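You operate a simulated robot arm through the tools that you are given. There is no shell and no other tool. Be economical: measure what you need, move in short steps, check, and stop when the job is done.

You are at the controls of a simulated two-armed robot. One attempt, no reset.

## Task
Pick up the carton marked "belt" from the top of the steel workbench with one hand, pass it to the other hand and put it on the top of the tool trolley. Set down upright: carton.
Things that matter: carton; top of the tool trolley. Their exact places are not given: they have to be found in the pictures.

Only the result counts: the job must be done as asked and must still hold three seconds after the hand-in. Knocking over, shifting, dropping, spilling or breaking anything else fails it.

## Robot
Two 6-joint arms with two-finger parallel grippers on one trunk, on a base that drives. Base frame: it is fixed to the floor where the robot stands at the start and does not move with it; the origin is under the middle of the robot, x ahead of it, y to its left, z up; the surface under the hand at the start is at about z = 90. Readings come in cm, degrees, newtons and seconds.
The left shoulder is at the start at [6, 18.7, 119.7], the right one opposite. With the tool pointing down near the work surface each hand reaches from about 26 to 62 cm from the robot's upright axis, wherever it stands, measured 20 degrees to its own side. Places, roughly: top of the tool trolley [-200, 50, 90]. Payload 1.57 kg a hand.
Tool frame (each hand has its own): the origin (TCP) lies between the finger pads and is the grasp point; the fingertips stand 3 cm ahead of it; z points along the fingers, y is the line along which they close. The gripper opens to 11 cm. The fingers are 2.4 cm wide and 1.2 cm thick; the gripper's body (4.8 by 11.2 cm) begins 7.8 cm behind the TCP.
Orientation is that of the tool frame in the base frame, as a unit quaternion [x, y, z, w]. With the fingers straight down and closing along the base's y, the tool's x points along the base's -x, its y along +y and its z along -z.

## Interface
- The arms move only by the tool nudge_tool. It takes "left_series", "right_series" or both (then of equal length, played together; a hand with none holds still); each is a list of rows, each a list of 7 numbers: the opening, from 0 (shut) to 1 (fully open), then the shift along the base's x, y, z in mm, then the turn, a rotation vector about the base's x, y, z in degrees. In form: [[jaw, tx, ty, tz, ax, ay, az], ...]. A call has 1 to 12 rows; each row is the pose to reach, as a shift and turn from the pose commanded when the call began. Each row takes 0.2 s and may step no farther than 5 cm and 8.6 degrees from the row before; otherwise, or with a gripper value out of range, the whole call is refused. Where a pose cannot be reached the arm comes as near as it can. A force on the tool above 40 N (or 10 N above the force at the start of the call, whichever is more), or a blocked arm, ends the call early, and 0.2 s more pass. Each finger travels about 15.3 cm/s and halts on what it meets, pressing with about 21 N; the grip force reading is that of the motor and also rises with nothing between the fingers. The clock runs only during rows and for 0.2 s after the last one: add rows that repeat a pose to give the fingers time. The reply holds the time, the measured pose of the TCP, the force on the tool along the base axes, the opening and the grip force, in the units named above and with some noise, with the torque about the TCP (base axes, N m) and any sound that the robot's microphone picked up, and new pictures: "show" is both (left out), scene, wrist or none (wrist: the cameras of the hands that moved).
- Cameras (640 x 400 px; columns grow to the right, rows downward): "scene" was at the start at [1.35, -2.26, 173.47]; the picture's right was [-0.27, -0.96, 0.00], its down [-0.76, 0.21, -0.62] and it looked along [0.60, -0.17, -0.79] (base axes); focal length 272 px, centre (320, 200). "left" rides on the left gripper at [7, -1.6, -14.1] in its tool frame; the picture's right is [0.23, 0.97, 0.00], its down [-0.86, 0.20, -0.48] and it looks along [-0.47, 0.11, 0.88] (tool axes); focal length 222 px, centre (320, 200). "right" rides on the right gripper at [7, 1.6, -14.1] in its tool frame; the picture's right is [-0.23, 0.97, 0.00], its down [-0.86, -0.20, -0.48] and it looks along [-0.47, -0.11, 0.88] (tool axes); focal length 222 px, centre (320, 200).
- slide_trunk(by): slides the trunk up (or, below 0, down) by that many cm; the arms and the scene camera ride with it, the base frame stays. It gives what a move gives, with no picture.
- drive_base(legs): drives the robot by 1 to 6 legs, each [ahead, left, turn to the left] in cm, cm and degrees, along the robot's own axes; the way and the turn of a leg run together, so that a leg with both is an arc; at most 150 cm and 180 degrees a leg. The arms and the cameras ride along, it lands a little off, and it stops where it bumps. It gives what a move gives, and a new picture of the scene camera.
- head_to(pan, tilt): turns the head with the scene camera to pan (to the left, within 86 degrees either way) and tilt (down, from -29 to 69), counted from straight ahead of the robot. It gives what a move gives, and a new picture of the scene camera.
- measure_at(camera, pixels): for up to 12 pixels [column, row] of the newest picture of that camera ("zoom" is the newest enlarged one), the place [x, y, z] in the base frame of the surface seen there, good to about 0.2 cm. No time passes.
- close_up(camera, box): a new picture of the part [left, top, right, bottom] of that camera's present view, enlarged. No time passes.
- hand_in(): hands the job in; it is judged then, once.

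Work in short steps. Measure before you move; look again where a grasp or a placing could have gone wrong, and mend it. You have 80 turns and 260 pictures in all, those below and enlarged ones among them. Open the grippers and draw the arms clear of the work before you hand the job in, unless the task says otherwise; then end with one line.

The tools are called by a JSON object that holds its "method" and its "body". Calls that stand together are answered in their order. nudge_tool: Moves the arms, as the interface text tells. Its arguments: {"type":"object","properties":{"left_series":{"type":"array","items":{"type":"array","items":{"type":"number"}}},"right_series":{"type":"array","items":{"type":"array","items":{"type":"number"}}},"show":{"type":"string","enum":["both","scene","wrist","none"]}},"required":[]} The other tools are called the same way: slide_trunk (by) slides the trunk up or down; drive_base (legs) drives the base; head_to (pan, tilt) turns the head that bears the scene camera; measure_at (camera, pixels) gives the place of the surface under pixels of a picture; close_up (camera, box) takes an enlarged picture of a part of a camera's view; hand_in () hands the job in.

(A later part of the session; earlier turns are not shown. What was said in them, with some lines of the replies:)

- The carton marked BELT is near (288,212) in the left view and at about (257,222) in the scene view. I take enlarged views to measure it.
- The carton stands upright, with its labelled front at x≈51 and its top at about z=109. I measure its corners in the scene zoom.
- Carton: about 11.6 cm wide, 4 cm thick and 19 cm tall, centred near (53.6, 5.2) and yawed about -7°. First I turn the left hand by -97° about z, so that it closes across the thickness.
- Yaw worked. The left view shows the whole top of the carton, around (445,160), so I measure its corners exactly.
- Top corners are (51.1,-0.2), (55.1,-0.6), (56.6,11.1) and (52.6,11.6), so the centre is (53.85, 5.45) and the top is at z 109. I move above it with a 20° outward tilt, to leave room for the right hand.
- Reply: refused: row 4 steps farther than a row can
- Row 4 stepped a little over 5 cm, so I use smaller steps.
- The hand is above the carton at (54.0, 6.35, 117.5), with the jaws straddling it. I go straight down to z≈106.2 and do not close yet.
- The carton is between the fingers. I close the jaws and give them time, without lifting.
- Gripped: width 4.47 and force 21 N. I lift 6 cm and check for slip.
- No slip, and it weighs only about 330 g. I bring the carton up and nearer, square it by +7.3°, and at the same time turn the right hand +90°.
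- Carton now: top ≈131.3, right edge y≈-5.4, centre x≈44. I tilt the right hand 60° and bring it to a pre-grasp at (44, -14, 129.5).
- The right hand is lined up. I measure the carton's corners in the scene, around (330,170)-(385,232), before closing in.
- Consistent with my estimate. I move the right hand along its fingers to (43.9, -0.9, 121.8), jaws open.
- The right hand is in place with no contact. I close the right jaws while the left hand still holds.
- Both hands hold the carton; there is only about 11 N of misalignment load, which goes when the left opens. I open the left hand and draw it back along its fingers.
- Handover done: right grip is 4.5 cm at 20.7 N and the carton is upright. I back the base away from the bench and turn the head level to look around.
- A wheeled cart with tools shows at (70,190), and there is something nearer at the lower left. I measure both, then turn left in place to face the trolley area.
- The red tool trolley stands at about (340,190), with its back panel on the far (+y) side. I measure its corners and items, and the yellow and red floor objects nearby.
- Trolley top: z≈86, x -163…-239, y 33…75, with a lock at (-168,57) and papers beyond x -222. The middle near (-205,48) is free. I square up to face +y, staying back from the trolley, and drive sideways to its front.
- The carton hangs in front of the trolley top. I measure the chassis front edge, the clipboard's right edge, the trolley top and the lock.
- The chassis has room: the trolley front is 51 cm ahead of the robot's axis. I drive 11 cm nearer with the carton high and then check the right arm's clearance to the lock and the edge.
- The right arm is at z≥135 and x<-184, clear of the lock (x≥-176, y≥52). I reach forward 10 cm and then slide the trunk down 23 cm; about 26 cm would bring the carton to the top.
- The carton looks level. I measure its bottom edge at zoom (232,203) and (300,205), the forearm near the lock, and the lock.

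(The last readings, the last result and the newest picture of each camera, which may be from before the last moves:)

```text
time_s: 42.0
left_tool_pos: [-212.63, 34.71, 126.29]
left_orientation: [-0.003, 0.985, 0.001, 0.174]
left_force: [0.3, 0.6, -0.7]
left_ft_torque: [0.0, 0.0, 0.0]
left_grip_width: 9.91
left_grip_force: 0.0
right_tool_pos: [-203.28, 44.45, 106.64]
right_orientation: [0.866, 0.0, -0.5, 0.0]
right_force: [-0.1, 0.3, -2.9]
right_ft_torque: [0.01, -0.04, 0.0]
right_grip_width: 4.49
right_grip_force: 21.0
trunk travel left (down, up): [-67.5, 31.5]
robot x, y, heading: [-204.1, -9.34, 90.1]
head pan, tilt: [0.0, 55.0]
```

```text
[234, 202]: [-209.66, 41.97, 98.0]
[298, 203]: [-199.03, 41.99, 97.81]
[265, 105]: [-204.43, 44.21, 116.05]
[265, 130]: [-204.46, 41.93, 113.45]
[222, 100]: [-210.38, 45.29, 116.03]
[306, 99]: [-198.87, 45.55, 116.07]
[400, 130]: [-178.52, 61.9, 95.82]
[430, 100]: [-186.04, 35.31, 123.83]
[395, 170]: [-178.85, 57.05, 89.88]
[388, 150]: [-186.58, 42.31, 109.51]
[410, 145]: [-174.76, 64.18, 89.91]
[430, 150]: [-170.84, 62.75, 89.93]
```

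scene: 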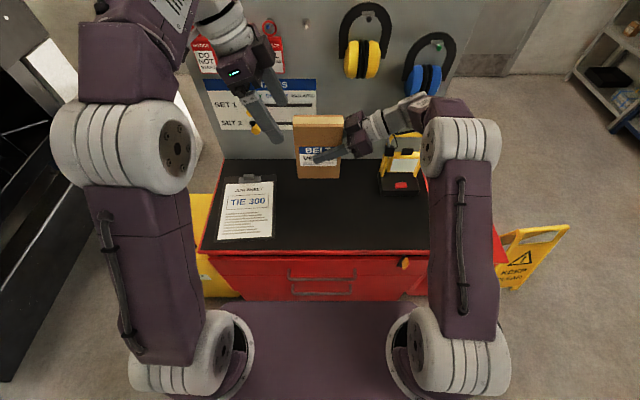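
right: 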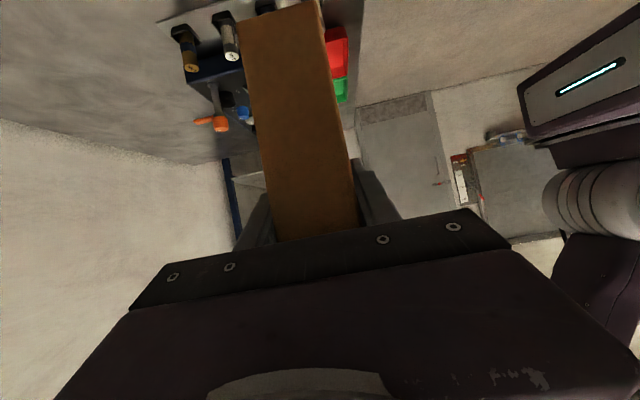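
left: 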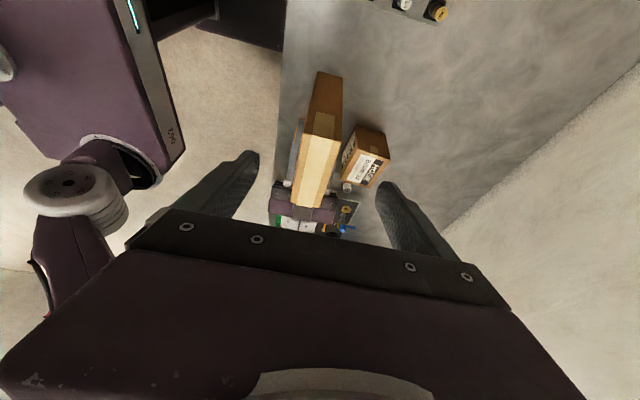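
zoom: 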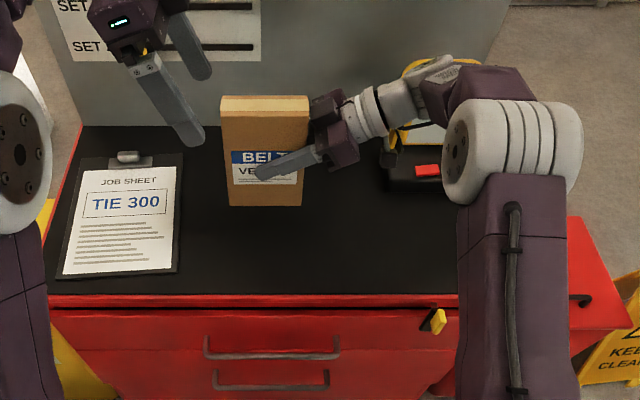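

Top is at 116.05, so the bottom is at ≈97.05; the lock begins at x≈-180, y≈55. For more clearance I shift the carton 2 cm left and 1.5 cm nearer, then lower the trunk a further 9 cm.

{"method": "nudge_tool", "body": {"right_series": [[0, -10, -8, 0, 0, 0, 0], [0, -20, -15, 0, 0, 0, 0], [0, -20, -15, 0, 0, 0, 0]], "show": "none"}}

{"method": "slide_trunk", "body": {"by": -9}}

{"method": "close_up", "body": {"camera": "scene", "box": [200, 60, 500, 290]}}

{"method": "close_up", "body": {"camera": "right", "box": [0, 0, 640, 400]}}

```text
time_s: 42.8
left_tool_pos: [-212.54, 34.7, 126.26]
left_orientation: [-0.002, 0.985, 0.0, 0.173]
left_force: [0.1, 0.4, 0.1]
left_ft_torque: [-0.01, 0.01, 0.04]
left_grip_width: 9.92
left_grip_force: 0.0
right_tool_pos: [-205.31, 42.99, 106.7]
right_orientation: [0.866, 0.0, -0.5, 0.0]
right_force: [0.0, 0.0, -2.7]
right_ft_torque: [-0.02, -0.05, -0.01]
right_grip_width: 4.49
right_grip_force: 21.2
trunk travel left (down, up): [-67.5, 31.5]
robot x, y, heading: [-204.13, -9.32, 90.0]
head pan, tilt: [0.0, 55.0]
```

```text
time_s: 44.1
left_tool_pos: [-212.5, 34.7, 117.31]
left_orientation: [-0.003, 0.985, 0.0, 0.174]
left_force: [0.3, 0.7, -0.1]
left_ft_torque: [-0.03, 0.02, 0.05]
left_grip_width: 9.89
left_grip_force: 0.0
right_tool_pos: [-205.25, 42.93, 97.77]
right_orientation: [0.866, 0.0, -0.5, 0.0]
right_force: [0.9, 1.7, -2.4]
right_ft_torque: [0.0, -0.03, 0.0]
right_grip_width: 4.48
right_grip_force: 20.7
trunk travel left (down, up): [-58.5, 40.5]
robot x, y, heading: [-204.04, -9.19, 90.2]
head pan, tilt: [0.0, 55.0]
```

```text
1.74 times, centred on (350, 175) of scene
```

zoom: 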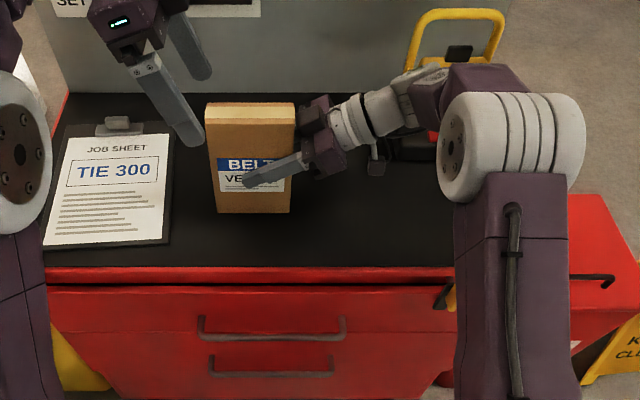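

```text
1.00 times, centred on (320, 200) of right (not enlarged: the box is as wide or as high as the picture)
```

zoom: 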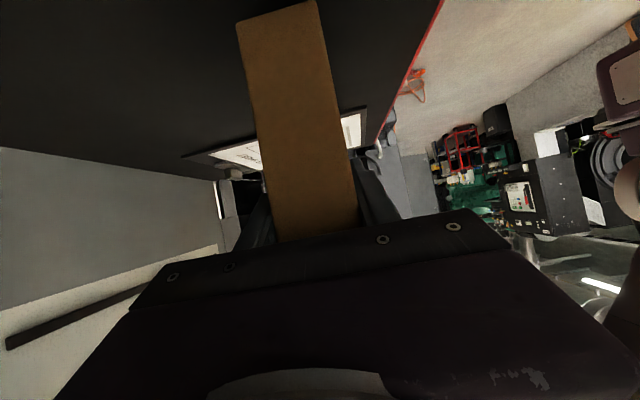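

About 2.2 cm remains. I lower by arm in small steps and watch the vertical force for contact.

{"method": "nudge_tool", "body": {"right_series": [[0, 0, 0, -8, 0, 0, 0], [0, 0, 0, -14, 0, 0, 0], [0, 0, 0, -18, 0, 0, 0], [0, 0, 0, -20, 0, 0, 0], [0, 0, 0, -20, 0, 0, 0]], "show": "scene"}}

{"method": "close_up", "body": {"camera": "scene", "box": [260, 90, 400, 200]}}

{"method": "measure_at", "body": {"camera": "zoom", "pixels": [[250, 120], [330, 120], [250, 400], [330, 400]]}}

```text
time_s: 45.3
left_tool_pos: [-212.63, 34.75, 117.27]
left_orientation: [-0.002, 0.985, 0.0, 0.174]
left_force: [-0.1, 0.2, 0.3]
left_ft_torque: [-0.01, 0.01, 0.01]
left_grip_width: 9.91
left_grip_force: 0.1
right_tool_pos: [-205.31, 42.89, 95.68]
right_orientation: [0.866, 0.0, -0.5, 0.0]
right_force: [0.4, 0.1, -2.5]
right_ft_torque: [-0.07, -0.07, 0.0]
right_grip_width: 4.51
right_grip_force: 21.1
trunk travel left (down, up): [-58.5, 40.5]
robot x, y, heading: [-204.05, -9.47, 90.2]
head pan, tilt: [0.0, 55.0]
```

scene: 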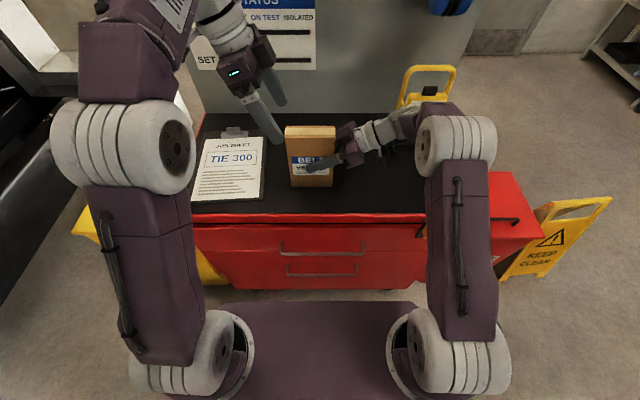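

```text
3.64 times, centred on (330, 145) of scene
```

zoom: 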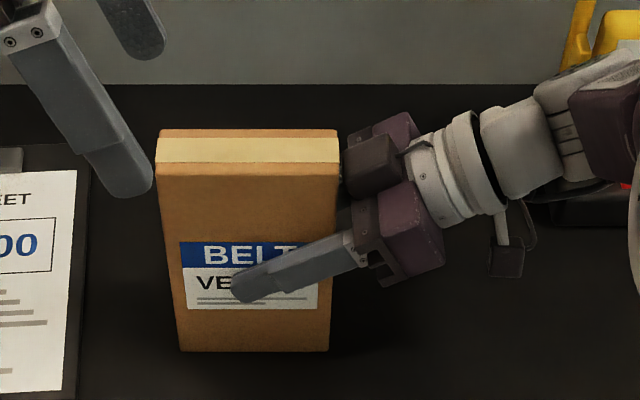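

```text
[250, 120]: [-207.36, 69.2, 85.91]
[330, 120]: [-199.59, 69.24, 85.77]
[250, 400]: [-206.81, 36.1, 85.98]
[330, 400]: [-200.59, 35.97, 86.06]
```

Not touching yet: the force is still -2.5 N and the gap is about 2 mm. I lower in 1 mm steps.

{"method": "nudge_tool", "body": {"right_series": [[0, 0, 0, -1, 0, 0, 0], [0, 0, 0, -2, 0, 0, 0], [0, 0, 0, -2, 0, 0, 0]], "show": "none"}}

{"method": "measure_at", "body": {"camera": "zoom", "pixels": [[180, 140], [320, 140], [190, 345], [322, 345], [250, 155]]}}

```text
time_s: 46.1
left_tool_pos: [-212.58, 34.52, 117.35]
left_orientation: [-0.003, 0.985, 0.001, 0.173]
left_force: [0.2, 0.0, 0.5]
left_ft_torque: [-0.01, -0.01, -0.01]
left_grip_width: 9.88
left_grip_force: 0.1
right_tool_pos: [-205.18, 42.99, 95.61]
right_orientation: [0.866, 0.001, -0.5, 0.0]
right_force: [0.5, 1.6, 6.8]
right_ft_torque: [0.02, -0.65, 0.12]
right_grip_width: 4.51
right_grip_force: 21.0
trunk travel left (down, up): [-58.5, 40.5]
robot x, y, heading: [-204.12, -9.25, 89.9]
head pan, tilt: [0.0, 55.0]
```

```text
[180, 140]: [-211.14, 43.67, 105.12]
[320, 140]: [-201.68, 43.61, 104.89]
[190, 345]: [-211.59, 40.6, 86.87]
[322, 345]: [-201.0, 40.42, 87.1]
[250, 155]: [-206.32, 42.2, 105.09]
```

Contact: the vertical force rose to +6.8 N. I open the right hand, then draw it back along its fingers (to the right and up).

{"method": "nudge_tool", "body": {"right_series": [[0.43, 0, 0, 0, 0, 0, 0], [0.5, 0, 0, 0, 0, 0, 0], [0.75, 0, 0, 0, 0, 0, 0], [0.8, 0, 0, 0, 0, 0, 0]]}}

```text
time_s: 47.1
left_tool_pos: [-212.62, 34.61, 117.27]
left_orientation: [-0.002, 0.985, 0.0, 0.174]
left_force: [-0.3, -0.2, 0.2]
left_ft_torque: [0.01, -0.01, -0.01]
left_grip_width: 9.89
left_grip_force: 0.0
right_tool_pos: [-205.38, 42.89, 95.62]
right_orientation: [0.866, 0.0, -0.5, 0.0]
right_force: [-0.2, 0.4, 1.2]
right_ft_torque: [-0.02, -0.02, 0.03]
right_grip_width: 8.8
right_grip_force: 0.0
trunk travel left (down, up): [-58.5, 40.5]
robot x, y, heading: [-204.23, -9.06, 90.0]
head pan, tilt: [0.0, 55.0]
```

scene: 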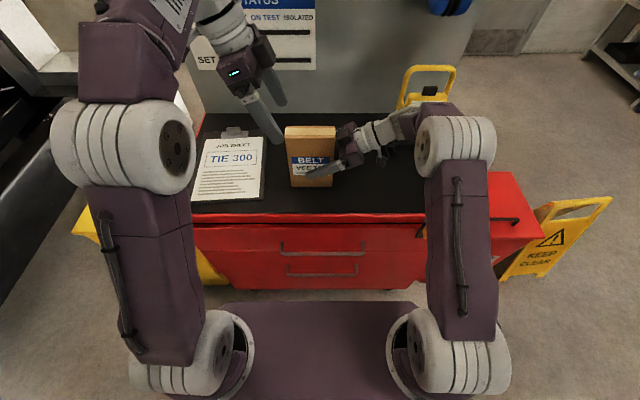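
right: 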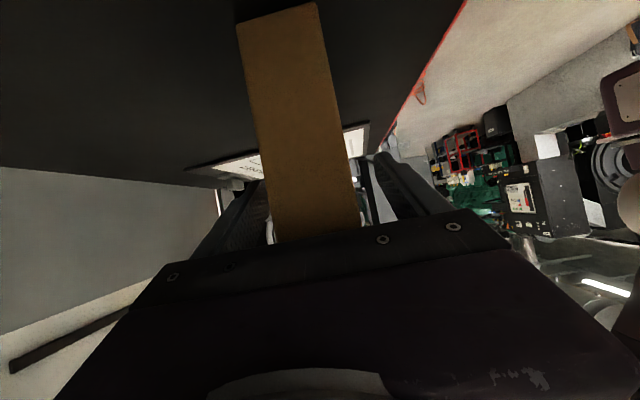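

Carton stands free with the jaws clear on both sides. I lift straight up, because moving right would bring the wrist towards the lock.

{"method": "nudge_tool", "body": {"right_series": [[0.8, 0, 0, 10, 0, 0, 0], [0.8, 0, 0, 30, 0, 0, 0], [0.8, 0, 0, 60, 0, 0, 0], [0.8, 0, 0, 95, 0, 0, 0], [0.8, 0, 0, 130, 0, 0, 0], [0.8, 0, 0, 165, 0, 0, 0], [0.8, 0, 0, 200, 0, 0, 0], [0.8, 0, 0, 200, 0, 0, 0]], "show": "scene"}}

```text
time_s: 48.9
left_tool_pos: [-212.69, 34.66, 117.18]
left_orientation: [-0.002, 0.985, 0.001, 0.174]
left_force: [-1.4, 0.8, -0.2]
left_ft_torque: [-0.01, -0.01, -0.03]
left_grip_width: 9.92
left_grip_force: 0.1
right_tool_pos: [-205.29, 42.89, 115.5]
right_orientation: [0.866, 0.0, -0.5, 0.0]
right_force: [0.0, -0.6, 1.1]
right_ft_torque: [0.0, 0.01, -0.01]
right_grip_width: 8.8
right_grip_force: 0.1
trunk travel left (down, up): [-58.5, 40.5]
robot x, y, heading: [-204.01, -8.9, 90.0]
head pan, tilt: [0.0, 55.0]
```

scene: 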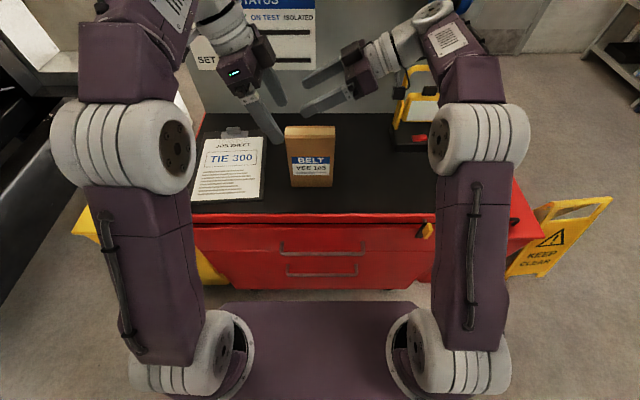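

The right hand is clear above. I raise the trunk and back the base away so that both arms are clear, then check the carton.

{"method": "slide_trunk", "body": {"by": 15}}

{"method": "drive_base", "body": {"legs": [[-30, 0, 0]]}}

{"method": "close_up", "body": {"camera": "scene", "box": [190, 60, 450, 230]}}

```text
time_s: 50.6
left_tool_pos: [-212.7, 34.61, 132.33]
left_orientation: [-0.003, 0.985, 0.001, 0.174]
left_force: [-1.2, -1.2, 0.2]
left_ft_torque: [0.01, 0.01, -0.01]
left_grip_width: 9.89
left_grip_force: 0.0
right_tool_pos: [-205.48, 42.9, 130.42]
right_orientation: [0.866, 0.0, -0.5, 0.0]
right_force: [0.7, -0.1, -0.1]
right_ft_torque: [-0.01, -0.03, -0.01]
right_grip_width: 8.8
right_grip_force: 0.0
trunk travel left (down, up): [-73.5, 25.5]
robot x, y, heading: [-204.18, -9.18, 90.0]
head pan, tilt: [0.0, 55.0]
```

```text
time_s: 52.7
left_tool_pos: [-212.65, 4.75, 132.21]
left_orientation: [-0.003, 0.985, 0.0, 0.173]
left_force: [-0.4, -0.2, -0.4]
left_ft_torque: [-0.02, 0.01, 0.04]
left_grip_width: 9.89
left_grip_force: 0.0
right_tool_pos: [-205.35, 12.98, 130.45]
right_orientation: [0.865, 0.001, -0.501, 0.002]
right_force: [0.4, -0.2, -0.6]
right_ft_torque: [-0.03, -0.01, 0.01]
right_grip_width: 8.8
right_grip_force: 0.0
trunk travel left (down, up): [-73.5, 25.5]
robot x, y, heading: [-203.76, -39.12, 89.9]
head pan, tilt: [0.0, 55.0]
```

scene: 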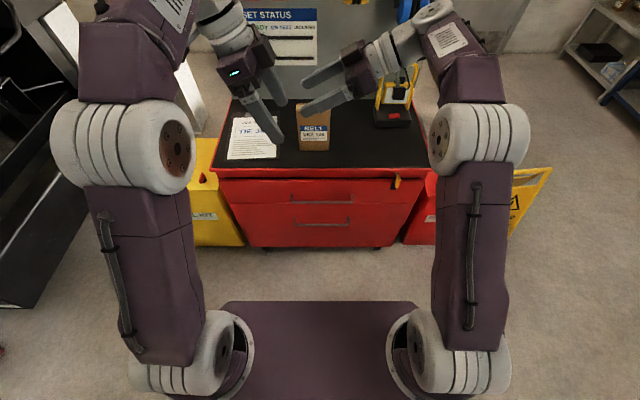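

```text
2.35 times, centred on (320, 145) of scene
```

zoom: 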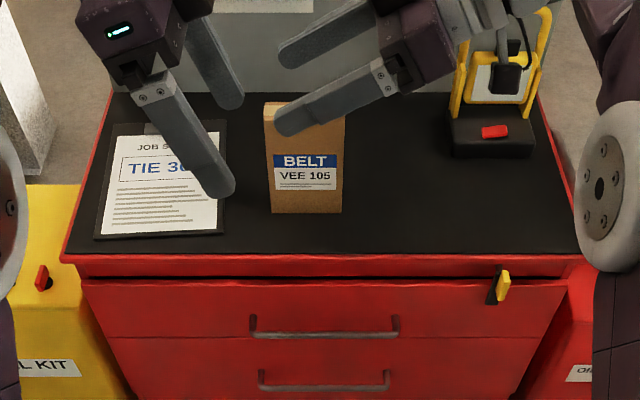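

The carton stands upright on the trolley top, nothing else has moved, and both hands are open and clear. I hand in.

{"method": "hand_in", "body": {}}

```text
The job is handed in.
```

The "belt" carton was picked up with the left hand, passed to the right hand, and set upright on the top of the tool trolley. The job is handed in, with both grippers open and clear.
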